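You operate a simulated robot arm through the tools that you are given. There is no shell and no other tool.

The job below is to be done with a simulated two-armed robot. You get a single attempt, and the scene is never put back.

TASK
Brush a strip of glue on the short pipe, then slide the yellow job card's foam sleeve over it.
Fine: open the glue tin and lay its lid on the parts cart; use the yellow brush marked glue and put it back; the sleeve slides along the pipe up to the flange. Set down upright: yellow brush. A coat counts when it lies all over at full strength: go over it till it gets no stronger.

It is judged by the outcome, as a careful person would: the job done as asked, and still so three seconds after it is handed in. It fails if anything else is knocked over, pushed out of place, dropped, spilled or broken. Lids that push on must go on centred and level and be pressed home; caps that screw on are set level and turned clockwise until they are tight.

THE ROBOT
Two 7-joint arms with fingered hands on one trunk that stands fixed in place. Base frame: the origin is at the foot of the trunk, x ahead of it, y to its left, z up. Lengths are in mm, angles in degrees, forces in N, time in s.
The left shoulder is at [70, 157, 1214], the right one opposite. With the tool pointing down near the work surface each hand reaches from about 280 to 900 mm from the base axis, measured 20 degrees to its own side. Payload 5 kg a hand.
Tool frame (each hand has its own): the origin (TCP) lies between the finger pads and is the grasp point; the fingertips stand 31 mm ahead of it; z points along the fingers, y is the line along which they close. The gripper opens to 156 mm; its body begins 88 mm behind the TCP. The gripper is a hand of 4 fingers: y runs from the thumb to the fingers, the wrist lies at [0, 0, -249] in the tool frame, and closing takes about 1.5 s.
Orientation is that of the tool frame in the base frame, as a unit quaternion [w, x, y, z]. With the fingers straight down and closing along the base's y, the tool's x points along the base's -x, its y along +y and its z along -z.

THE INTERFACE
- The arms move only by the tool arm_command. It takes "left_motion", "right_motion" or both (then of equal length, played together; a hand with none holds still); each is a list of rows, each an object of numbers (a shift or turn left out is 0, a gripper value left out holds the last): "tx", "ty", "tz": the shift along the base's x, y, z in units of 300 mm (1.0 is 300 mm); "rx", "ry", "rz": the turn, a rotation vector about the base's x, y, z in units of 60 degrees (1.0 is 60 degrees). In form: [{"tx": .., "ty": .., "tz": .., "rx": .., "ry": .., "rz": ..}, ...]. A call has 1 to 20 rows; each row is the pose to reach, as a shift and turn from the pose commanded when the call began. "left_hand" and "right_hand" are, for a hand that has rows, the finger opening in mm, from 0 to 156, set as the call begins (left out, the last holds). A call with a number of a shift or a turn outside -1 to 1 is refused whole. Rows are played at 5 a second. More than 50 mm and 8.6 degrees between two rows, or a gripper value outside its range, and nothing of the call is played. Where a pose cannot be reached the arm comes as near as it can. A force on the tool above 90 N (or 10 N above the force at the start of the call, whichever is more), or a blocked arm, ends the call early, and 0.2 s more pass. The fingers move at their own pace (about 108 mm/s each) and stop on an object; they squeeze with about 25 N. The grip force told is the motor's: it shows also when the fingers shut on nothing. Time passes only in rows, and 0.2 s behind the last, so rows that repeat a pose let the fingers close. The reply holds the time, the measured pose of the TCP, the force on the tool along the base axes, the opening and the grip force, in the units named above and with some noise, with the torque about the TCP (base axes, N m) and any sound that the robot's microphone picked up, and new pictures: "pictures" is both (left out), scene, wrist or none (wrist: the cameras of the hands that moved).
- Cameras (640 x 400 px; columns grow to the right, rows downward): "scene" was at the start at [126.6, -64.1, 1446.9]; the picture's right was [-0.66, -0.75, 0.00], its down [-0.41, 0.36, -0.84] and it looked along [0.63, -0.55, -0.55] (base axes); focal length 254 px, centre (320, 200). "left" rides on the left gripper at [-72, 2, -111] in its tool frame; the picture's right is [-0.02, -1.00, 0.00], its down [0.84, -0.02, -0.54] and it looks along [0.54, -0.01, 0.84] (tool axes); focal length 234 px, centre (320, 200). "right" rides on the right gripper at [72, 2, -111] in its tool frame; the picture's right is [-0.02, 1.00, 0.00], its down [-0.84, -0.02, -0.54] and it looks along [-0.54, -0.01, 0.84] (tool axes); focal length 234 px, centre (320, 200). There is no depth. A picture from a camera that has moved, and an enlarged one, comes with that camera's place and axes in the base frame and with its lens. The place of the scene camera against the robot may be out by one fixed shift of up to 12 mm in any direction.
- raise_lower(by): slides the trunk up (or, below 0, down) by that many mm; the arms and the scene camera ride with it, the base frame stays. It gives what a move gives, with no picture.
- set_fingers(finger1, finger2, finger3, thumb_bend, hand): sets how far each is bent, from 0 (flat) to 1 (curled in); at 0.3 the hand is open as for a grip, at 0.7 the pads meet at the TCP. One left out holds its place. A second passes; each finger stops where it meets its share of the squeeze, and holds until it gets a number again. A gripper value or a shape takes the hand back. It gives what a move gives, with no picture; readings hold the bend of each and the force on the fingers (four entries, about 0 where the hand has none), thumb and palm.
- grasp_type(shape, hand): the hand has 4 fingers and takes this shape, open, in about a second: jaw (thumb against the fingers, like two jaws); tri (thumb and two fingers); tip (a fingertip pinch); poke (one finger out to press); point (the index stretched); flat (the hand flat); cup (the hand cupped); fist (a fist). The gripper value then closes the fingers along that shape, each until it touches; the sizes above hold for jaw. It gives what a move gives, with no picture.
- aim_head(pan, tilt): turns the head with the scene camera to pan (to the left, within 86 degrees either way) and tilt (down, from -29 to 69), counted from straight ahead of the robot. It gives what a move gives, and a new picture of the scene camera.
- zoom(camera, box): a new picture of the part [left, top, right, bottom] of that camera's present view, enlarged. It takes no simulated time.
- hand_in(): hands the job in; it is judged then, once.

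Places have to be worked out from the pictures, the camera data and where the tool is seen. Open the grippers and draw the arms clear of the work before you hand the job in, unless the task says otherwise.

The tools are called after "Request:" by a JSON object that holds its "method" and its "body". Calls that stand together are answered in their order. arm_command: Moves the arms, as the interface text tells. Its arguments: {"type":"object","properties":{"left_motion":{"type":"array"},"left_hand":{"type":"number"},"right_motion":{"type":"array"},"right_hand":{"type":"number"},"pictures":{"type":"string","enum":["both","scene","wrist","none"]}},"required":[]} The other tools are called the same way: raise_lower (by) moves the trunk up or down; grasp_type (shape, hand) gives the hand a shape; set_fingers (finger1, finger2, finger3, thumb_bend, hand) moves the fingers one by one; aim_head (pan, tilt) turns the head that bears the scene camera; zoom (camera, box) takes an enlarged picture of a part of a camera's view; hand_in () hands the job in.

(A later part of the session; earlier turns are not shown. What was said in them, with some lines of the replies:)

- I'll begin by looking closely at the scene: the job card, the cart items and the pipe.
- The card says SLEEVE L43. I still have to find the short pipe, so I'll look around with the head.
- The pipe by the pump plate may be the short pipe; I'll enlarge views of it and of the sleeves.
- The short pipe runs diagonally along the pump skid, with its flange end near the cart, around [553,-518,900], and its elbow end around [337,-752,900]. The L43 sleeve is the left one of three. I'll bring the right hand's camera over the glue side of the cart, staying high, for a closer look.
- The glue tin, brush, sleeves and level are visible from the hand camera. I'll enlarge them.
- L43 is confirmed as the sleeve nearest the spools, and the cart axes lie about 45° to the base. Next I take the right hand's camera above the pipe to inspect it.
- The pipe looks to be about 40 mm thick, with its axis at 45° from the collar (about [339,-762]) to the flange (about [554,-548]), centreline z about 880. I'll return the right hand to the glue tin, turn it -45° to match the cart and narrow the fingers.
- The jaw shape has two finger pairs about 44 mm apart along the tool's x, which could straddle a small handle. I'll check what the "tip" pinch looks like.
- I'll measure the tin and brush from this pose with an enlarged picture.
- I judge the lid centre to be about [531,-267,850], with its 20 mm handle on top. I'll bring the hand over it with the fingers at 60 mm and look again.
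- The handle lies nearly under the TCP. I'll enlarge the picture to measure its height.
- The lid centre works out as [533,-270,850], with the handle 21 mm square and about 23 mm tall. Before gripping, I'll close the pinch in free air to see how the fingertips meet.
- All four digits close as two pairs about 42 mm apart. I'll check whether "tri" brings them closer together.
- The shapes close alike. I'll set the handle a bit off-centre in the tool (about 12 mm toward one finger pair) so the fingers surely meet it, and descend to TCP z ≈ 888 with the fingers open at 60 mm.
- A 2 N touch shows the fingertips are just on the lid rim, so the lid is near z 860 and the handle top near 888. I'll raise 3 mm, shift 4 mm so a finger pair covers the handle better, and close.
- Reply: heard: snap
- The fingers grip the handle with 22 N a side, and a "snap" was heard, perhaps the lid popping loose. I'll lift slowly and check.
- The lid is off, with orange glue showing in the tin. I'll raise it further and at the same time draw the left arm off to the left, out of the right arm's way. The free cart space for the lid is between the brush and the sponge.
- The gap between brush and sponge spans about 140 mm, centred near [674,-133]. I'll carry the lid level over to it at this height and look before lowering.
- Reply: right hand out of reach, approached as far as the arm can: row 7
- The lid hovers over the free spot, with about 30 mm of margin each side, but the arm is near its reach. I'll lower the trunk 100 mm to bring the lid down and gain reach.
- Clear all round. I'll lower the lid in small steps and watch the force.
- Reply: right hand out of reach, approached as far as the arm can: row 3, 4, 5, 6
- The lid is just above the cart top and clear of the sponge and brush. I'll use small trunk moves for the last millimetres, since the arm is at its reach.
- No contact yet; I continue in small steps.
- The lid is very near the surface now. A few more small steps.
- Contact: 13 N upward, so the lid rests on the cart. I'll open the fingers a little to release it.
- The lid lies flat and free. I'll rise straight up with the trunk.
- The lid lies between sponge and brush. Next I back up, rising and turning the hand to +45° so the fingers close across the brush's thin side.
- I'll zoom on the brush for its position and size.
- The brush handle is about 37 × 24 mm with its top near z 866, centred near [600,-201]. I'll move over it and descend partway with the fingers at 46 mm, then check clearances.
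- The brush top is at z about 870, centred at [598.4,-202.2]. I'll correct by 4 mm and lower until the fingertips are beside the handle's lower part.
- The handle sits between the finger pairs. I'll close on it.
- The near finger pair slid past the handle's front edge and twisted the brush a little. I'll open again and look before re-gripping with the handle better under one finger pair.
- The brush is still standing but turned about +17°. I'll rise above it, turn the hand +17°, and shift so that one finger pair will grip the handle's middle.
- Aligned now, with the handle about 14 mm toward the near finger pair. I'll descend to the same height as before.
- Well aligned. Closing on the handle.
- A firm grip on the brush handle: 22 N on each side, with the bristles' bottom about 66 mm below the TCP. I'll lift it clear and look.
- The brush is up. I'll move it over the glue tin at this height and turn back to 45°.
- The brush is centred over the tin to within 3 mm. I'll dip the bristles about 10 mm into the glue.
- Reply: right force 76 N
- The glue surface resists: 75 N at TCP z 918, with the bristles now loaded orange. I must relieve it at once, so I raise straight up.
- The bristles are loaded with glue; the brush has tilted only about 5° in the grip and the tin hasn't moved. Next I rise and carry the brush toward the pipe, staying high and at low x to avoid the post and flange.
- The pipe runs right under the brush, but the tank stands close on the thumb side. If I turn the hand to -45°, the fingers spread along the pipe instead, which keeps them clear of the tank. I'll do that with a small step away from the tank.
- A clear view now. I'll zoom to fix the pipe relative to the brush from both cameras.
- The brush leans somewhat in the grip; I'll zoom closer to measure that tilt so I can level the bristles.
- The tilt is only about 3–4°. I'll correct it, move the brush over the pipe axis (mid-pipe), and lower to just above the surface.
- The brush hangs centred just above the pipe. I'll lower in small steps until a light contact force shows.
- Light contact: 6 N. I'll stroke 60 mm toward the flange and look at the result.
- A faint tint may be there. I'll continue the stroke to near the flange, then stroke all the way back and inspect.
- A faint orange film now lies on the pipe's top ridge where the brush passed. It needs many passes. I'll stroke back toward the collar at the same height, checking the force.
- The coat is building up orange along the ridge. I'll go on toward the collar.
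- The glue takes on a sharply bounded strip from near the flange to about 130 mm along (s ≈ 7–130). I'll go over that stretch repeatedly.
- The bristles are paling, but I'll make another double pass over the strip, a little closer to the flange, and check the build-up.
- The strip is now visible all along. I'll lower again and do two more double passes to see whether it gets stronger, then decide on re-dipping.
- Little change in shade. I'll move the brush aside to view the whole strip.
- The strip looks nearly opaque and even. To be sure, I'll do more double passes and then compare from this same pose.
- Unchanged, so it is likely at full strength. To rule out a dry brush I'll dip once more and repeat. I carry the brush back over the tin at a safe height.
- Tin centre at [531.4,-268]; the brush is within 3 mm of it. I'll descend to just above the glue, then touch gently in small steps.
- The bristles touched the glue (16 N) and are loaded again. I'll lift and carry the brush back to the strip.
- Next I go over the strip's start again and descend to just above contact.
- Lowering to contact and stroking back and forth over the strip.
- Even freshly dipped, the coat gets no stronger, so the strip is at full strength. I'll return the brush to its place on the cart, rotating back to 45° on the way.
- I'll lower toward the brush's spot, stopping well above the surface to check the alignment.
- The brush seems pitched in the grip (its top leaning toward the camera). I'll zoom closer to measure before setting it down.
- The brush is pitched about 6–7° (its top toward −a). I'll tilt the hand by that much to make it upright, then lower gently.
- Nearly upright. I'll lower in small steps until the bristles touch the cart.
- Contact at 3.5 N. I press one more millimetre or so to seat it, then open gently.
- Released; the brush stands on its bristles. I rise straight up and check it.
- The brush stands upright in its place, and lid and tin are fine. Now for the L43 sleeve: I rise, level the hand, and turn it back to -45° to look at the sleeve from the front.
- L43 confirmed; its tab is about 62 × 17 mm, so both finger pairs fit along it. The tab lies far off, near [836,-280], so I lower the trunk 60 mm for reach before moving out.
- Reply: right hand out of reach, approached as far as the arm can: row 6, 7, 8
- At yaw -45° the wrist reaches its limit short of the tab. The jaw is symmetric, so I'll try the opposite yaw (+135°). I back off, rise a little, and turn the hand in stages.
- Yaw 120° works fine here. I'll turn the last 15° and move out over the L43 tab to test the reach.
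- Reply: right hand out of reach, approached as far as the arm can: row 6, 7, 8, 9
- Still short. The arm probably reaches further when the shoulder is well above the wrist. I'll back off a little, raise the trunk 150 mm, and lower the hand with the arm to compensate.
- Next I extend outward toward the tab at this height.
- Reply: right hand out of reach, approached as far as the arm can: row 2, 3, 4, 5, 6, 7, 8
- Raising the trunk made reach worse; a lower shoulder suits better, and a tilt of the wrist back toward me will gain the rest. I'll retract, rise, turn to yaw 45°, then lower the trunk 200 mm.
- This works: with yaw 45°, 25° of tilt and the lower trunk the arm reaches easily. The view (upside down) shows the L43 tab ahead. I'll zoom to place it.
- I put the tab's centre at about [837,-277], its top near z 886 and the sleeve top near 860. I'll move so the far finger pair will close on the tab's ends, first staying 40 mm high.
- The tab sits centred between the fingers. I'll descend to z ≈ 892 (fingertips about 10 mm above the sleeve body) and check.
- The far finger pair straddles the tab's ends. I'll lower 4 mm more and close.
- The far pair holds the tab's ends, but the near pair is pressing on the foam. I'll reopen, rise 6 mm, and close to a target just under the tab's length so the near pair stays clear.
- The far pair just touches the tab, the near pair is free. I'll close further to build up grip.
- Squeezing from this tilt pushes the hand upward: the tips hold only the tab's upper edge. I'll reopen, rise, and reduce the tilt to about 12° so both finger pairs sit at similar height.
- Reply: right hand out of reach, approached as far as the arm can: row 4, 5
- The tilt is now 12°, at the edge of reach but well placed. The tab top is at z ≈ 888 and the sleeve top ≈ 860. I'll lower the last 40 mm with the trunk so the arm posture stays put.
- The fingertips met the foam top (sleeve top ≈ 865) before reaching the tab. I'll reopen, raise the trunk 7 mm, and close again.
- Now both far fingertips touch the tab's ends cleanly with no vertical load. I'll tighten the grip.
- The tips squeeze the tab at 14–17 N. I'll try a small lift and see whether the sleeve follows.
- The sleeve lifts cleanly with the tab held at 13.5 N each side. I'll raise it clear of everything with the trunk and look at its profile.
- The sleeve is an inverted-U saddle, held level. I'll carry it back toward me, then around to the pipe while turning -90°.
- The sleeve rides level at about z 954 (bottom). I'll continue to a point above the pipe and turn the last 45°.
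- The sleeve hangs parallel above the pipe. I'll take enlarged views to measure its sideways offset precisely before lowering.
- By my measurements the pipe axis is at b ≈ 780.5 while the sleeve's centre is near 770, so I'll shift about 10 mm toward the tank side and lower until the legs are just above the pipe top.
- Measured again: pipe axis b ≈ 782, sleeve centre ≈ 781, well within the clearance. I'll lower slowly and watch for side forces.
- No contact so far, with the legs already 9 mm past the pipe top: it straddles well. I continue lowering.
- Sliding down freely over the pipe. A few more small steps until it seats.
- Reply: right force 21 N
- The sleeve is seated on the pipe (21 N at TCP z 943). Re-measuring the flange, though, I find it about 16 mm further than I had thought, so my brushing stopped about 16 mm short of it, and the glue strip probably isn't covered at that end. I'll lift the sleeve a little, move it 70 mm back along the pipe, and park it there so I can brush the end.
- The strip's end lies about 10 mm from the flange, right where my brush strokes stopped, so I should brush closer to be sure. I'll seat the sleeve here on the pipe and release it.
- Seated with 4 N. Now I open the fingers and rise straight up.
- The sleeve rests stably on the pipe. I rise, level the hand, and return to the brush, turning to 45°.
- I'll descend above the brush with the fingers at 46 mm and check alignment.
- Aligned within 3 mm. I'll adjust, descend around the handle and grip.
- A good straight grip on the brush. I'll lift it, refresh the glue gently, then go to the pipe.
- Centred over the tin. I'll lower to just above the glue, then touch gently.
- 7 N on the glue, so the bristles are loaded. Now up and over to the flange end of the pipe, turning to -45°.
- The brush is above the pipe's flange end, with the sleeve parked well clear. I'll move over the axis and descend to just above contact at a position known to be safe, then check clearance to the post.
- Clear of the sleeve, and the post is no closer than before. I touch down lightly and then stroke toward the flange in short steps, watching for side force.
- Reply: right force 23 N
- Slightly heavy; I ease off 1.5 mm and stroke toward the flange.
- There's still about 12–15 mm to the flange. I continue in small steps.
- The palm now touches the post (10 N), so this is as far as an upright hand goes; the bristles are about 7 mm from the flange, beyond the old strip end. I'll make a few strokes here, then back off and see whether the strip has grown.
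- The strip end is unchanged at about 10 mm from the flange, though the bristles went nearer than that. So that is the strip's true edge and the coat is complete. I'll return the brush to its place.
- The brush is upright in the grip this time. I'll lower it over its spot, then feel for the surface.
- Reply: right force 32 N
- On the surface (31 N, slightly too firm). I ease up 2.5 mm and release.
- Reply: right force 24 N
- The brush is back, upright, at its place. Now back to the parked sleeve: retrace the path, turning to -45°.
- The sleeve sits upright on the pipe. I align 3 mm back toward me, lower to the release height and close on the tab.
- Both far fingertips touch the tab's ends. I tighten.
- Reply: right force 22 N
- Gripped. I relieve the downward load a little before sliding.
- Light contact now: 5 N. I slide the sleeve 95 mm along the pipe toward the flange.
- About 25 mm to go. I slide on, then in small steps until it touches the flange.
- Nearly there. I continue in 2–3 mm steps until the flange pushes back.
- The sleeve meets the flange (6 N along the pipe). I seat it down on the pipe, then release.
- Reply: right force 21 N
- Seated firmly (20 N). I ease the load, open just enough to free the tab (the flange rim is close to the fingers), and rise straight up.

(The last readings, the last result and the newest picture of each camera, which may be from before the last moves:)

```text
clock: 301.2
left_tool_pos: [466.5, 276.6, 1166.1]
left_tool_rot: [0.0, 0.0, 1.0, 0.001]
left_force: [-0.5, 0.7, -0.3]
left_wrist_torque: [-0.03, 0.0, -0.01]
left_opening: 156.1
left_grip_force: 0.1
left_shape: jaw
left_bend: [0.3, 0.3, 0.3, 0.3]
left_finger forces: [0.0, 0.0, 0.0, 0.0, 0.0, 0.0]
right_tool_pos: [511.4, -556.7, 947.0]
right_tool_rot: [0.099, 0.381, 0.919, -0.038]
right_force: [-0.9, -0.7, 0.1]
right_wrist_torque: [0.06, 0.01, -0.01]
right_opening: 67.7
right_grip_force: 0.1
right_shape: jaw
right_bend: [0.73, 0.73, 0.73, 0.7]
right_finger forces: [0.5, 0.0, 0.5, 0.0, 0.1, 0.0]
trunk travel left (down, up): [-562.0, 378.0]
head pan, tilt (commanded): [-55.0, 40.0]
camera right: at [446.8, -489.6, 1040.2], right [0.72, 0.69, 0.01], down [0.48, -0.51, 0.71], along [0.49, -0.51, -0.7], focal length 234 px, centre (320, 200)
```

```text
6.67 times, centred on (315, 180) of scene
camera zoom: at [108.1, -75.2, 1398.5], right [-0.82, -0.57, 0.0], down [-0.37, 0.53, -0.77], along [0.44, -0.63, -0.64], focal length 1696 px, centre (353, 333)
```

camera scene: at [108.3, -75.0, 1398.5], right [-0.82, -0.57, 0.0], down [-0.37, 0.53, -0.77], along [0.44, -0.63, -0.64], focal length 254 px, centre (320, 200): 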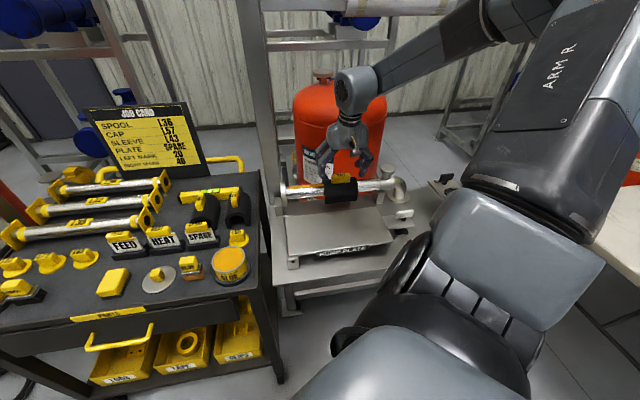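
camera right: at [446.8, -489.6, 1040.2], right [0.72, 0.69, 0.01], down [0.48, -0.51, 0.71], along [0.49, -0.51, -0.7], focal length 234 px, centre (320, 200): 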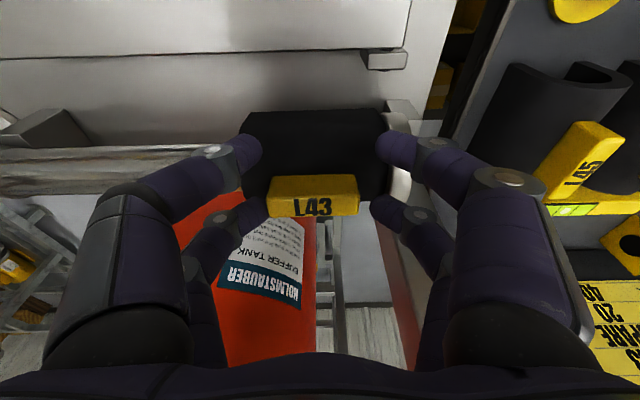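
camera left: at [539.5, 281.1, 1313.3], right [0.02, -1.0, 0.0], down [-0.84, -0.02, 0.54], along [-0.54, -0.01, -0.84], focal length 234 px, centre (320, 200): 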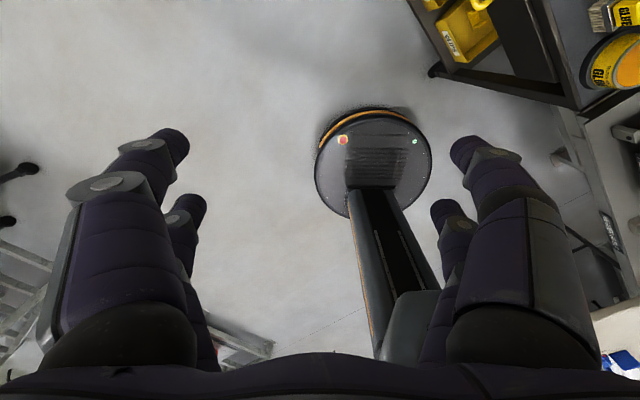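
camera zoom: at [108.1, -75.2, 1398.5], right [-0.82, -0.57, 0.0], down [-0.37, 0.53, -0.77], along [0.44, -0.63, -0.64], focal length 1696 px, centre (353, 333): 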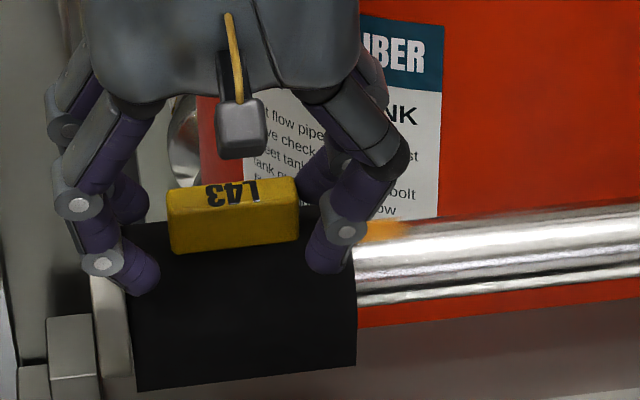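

Released; the sleeve stays put against the flange. I centre the fingers about the tab (4 mm) and rise straight up.

Request:
{"method": "arm_command", "body": {"right_motion": [{"tx": -0.005, "ty": -0.005}, {"tx": -0.009, "ty": -0.009}, {"tx": -0.009, "ty": -0.009, "tz": 0.02}, {"tx": -0.009, "ty": -0.009, "tz": 0.05}, {"tx": -0.009, "ty": -0.009, "tz": 0.1}, {"tx": -0.009, "ty": -0.009, "tz": 0.17}, {"tx": -0.009, "ty": -0.009, "tz": 0.25}, {"tx": -0.009, "ty": -0.009, "tz": 0.33}, {"tx": -0.009, "ty": -0.009, "tz": 0.4}], "pictures": "both"}}

Request:
{"method": "zoom", "body": {"camera": "scene", "box": [270, 140, 370, 210]}}

Request:
{"method": "zoom", "body": {"camera": "right", "box": [220, 70, 460, 220]}}

```text
clock: 303.2
left_tool_pos: [465.7, 277.0, 1165.0]
left_tool_rot: [0.0, 0.0, 1.0, 0.0]
left_force: [-0.6, -0.1, 0.3]
left_wrist_torque: [0.0, 0.0, -0.02]
left_opening: 155.8
left_grip_force: 0.0
left_shape: jaw
left_bend: [0.3, 0.3, 0.3, 0.3]
left_finger forces: [0.0, 0.1, 0.0, 0.1, 0.1, 0.0]
right_tool_pos: [506.3, -560.2, 1065.5]
right_tool_rot: [0.098, 0.381, 0.919, -0.039]
right_force: [-0.1, -0.6, 0.4]
right_wrist_torque: [-0.02, 0.01, -0.01]
right_opening: 68.1
right_grip_force: 0.1
right_shape: jaw
right_bend: [0.73, 0.73, 0.73, 0.7]
right_finger forces: [0.1, 0.0, 0.1, 0.0, 0.0, 0.0]
trunk travel left (down, up): [-562.0, 378.0]
head pan, tilt (commanded): [-55.0, 40.0]
camera scene: at [107.9, -74.7, 1398.6], right [-0.82, -0.57, 0.0], down [-0.37, 0.53, -0.77], along [0.44, -0.63, -0.64], focal length 254 px, centre (320, 200)
camera right: at [442.7, -492.6, 1158.9], right [0.72, 0.69, 0.01], down [0.48, -0.51, 0.71], along [0.49, -0.51, -0.7], focal length 234 px, centre (320, 200)
```

scene: 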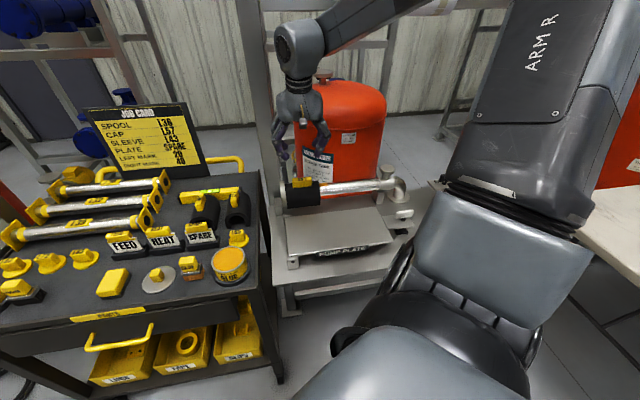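
right: 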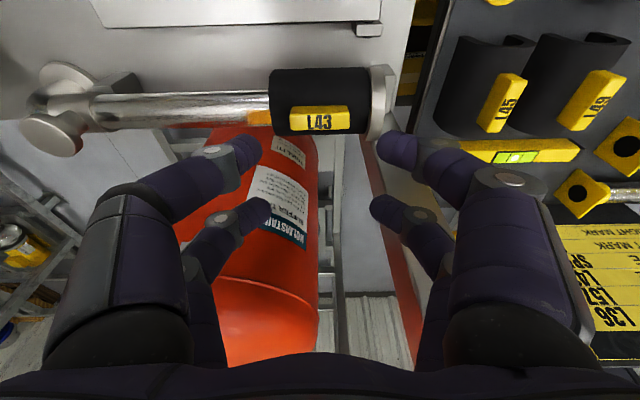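

```text
5.71 times, centred on (320, 175) of scene
camera zoom: at [107.9, -74.7, 1398.6], right [-0.82, -0.57, 0.0], down [-0.37, 0.53, -0.77], along [0.44, -0.63, -0.64], focal length 1454 px, centre (320, 343)
```

zoom: 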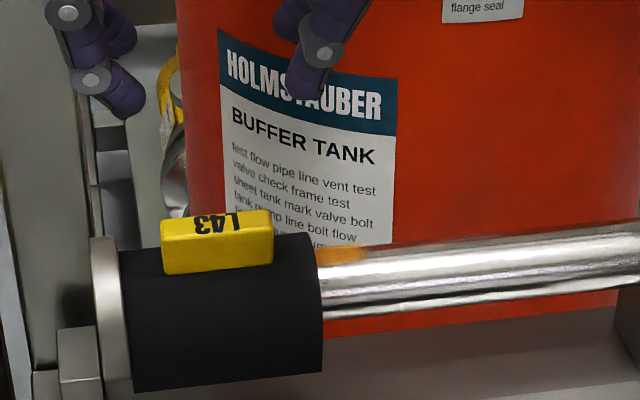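

```text
2.67 times, centred on (340, 145) of right
camera zoom: at [442.7, -492.6, 1158.9], right [0.72, 0.69, 0.01], down [0.48, -0.51, 0.71], along [0.49, -0.51, -0.7], focal length 624 px, centre (267, 347)
```

zoom: 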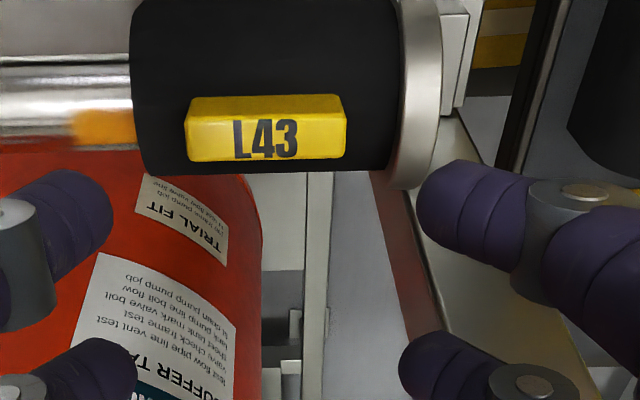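

The sleeve lies snug against the flange with the tab on top. I draw the right arm up and away, hand open, then check everything.

Request:
{"method": "arm_command", "body": {"right_motion": [{"tx": -0.03, "ty": 0.01, "tz": 0.08, "rx": 0.035, "ry": 0.035}, {"tx": -0.07, "ty": 0.03, "tz": 0.16, "rx": 0.07, "ry": 0.07}, {"tx": -0.12, "ty": 0.05, "tz": 0.24, "rx": 0.105, "ry": 0.105}, {"tx": -0.18, "ty": 0.07, "tz": 0.32, "rx": 0.1426, "ry": 0.1426}, {"tx": -0.25, "ty": 0.1, "tz": 0.38, "rx": 0.1426, "ry": 0.1426}, {"tx": -0.32, "ty": 0.12, "tz": 0.42, "rx": 0.1426, "ry": 0.1426}, {"tx": -0.4, "ty": 0.14, "tz": 0.45, "rx": 0.1426, "ry": 0.1426}, {"tx": -0.48, "ty": 0.14, "tz": 0.48, "rx": 0.1426, "ry": 0.1426}, {"tx": -0.48, "ty": 0.14, "tz": 0.48, "rx": 0.1426, "ry": 0.1426}], "right_hand": 140, "pictures": "both"}}

Request:
{"method": "zoom", "body": {"camera": "scene", "box": [270, 150, 370, 210]}}

Request:
{"method": "zoom", "body": {"camera": "scene", "box": [0, 130, 280, 310]}}

```text
clock: 305.2
left_tool_pos: [466.9, 276.9, 1164.5]
left_tool_rot: [0.0, -0.001, 1.0, 0.0]
left_force: [0.6, 0.3, -0.3]
left_wrist_torque: [0.0, 0.02, 0.01]
left_opening: 155.8
left_grip_force: 0.1
left_shape: jaw
left_bend: [0.3, 0.3, 0.3, 0.3]
left_finger forces: [0.0, 0.1, 0.0, 0.0, 0.1, 0.0]
right_tool_pos: [364.9, -518.8, 1210.8]
right_tool_rot: [0.0, 0.383, 0.924, 0.001]
right_force: [0.4, -0.1, -0.2]
right_wrist_torque: [0.01, 0.01, 0.02]
right_opening: 139.5
right_grip_force: 0.0
right_shape: jaw
right_bend: [0.26, 0.26, 0.26, 0.36]
right_finger forces: [0.0, 0.0, 0.1, 0.0, 0.0, 0.0]
trunk travel left (down, up): [-562.0, 378.0]
head pan, tilt (commanded): [-55.0, 40.0]
camera scene: at [109.4, -75.1, 1398.4], right [-0.82, -0.57, 0.0], down [-0.37, 0.53, -0.77], along [0.44, -0.63, -0.64], focal length 254 px, centre (320, 200)
camera right: at [316.7, -467.5, 1321.8], right [0.72, 0.69, 0.0], down [0.58, -0.61, 0.55], along [0.38, -0.39, -0.84], focal length 234 px, centre (320, 200)
```

scene: 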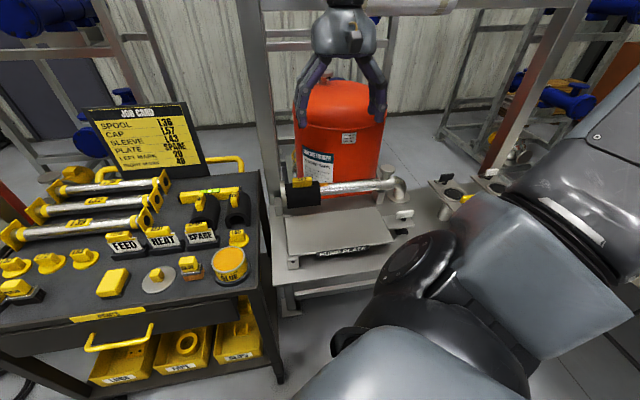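
right: 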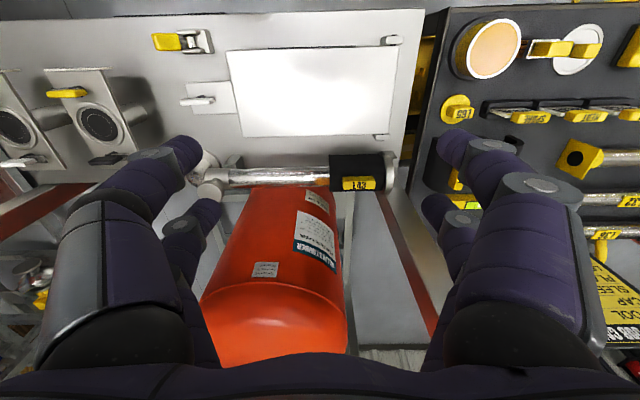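

```text
6.40 times, centred on (320, 180) of scene
camera zoom: at [109.4, -75.1, 1398.4], right [-0.82, -0.57, 0.0], down [-0.37, 0.53, -0.77], along [0.44, -0.63, -0.64], focal length 1629 px, centre (320, 328)
```

zoom: 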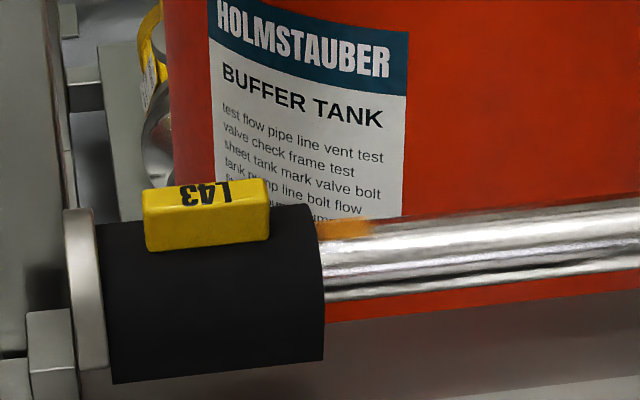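

```text
2.22 times, centred on (140, 220) of scene
camera zoom: at [109.4, -75.1, 1398.4], right [-0.82, -0.57, 0.0], down [-0.37, 0.53, -0.77], along [0.44, -0.63, -0.64], focal length 566 px, centre (720, 156)
```

zoom: 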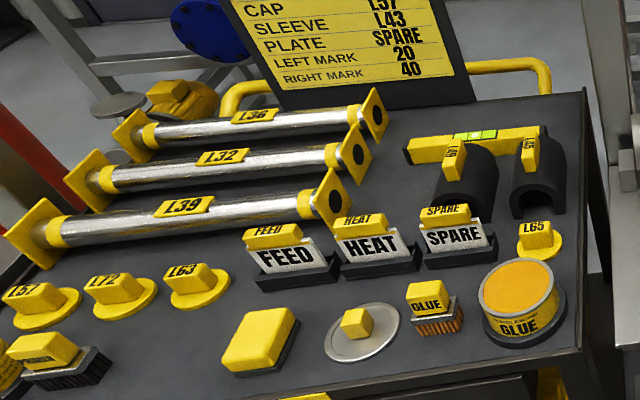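

All checks out: the L43 sleeve is against the flange over the glued strip, the lid lies flat on the cart, the brush stands upright in its place, the tin is undisturbed, and both hands are open and clear. I hand the job in.

Request:
{"method": "hand_in", "body": {}}

```text
The job is handed in.
```

I've handed the job in. The glue strip on the short pipe is fully coated and the L43 sleeve, the one on the yellow job card, sits against the flange over it.

- **Glue coat:** I brushed the strip until it got no darker, then dipped the brush again and did more passes, with no change. The strip starts about 10 mm from the flange. I brushed closer than that to check, and it didn't extend.
- **Sleeve:** I set it down on the pipe and slid it along until it pressed against the flange. About 20 mm of the strip still shows past the sleeve's far end, because the strip is longer than the sleeve.
- **Glue tin and lid:** the tin is open, and its lid lies flat on the parts cart between the sponge and the brush.
- **Yellow glue brush:** it stands upright within a few millimetres of where it was.

**Contact along the way:**
- The first dip pressed on the glue with about 75 N, but the tin didn't move.
- The palm touched the post beside the flange once, at about 10 N.

In the final pictures nothing else was knocked over or moved. Both hands are open and clear of the work.
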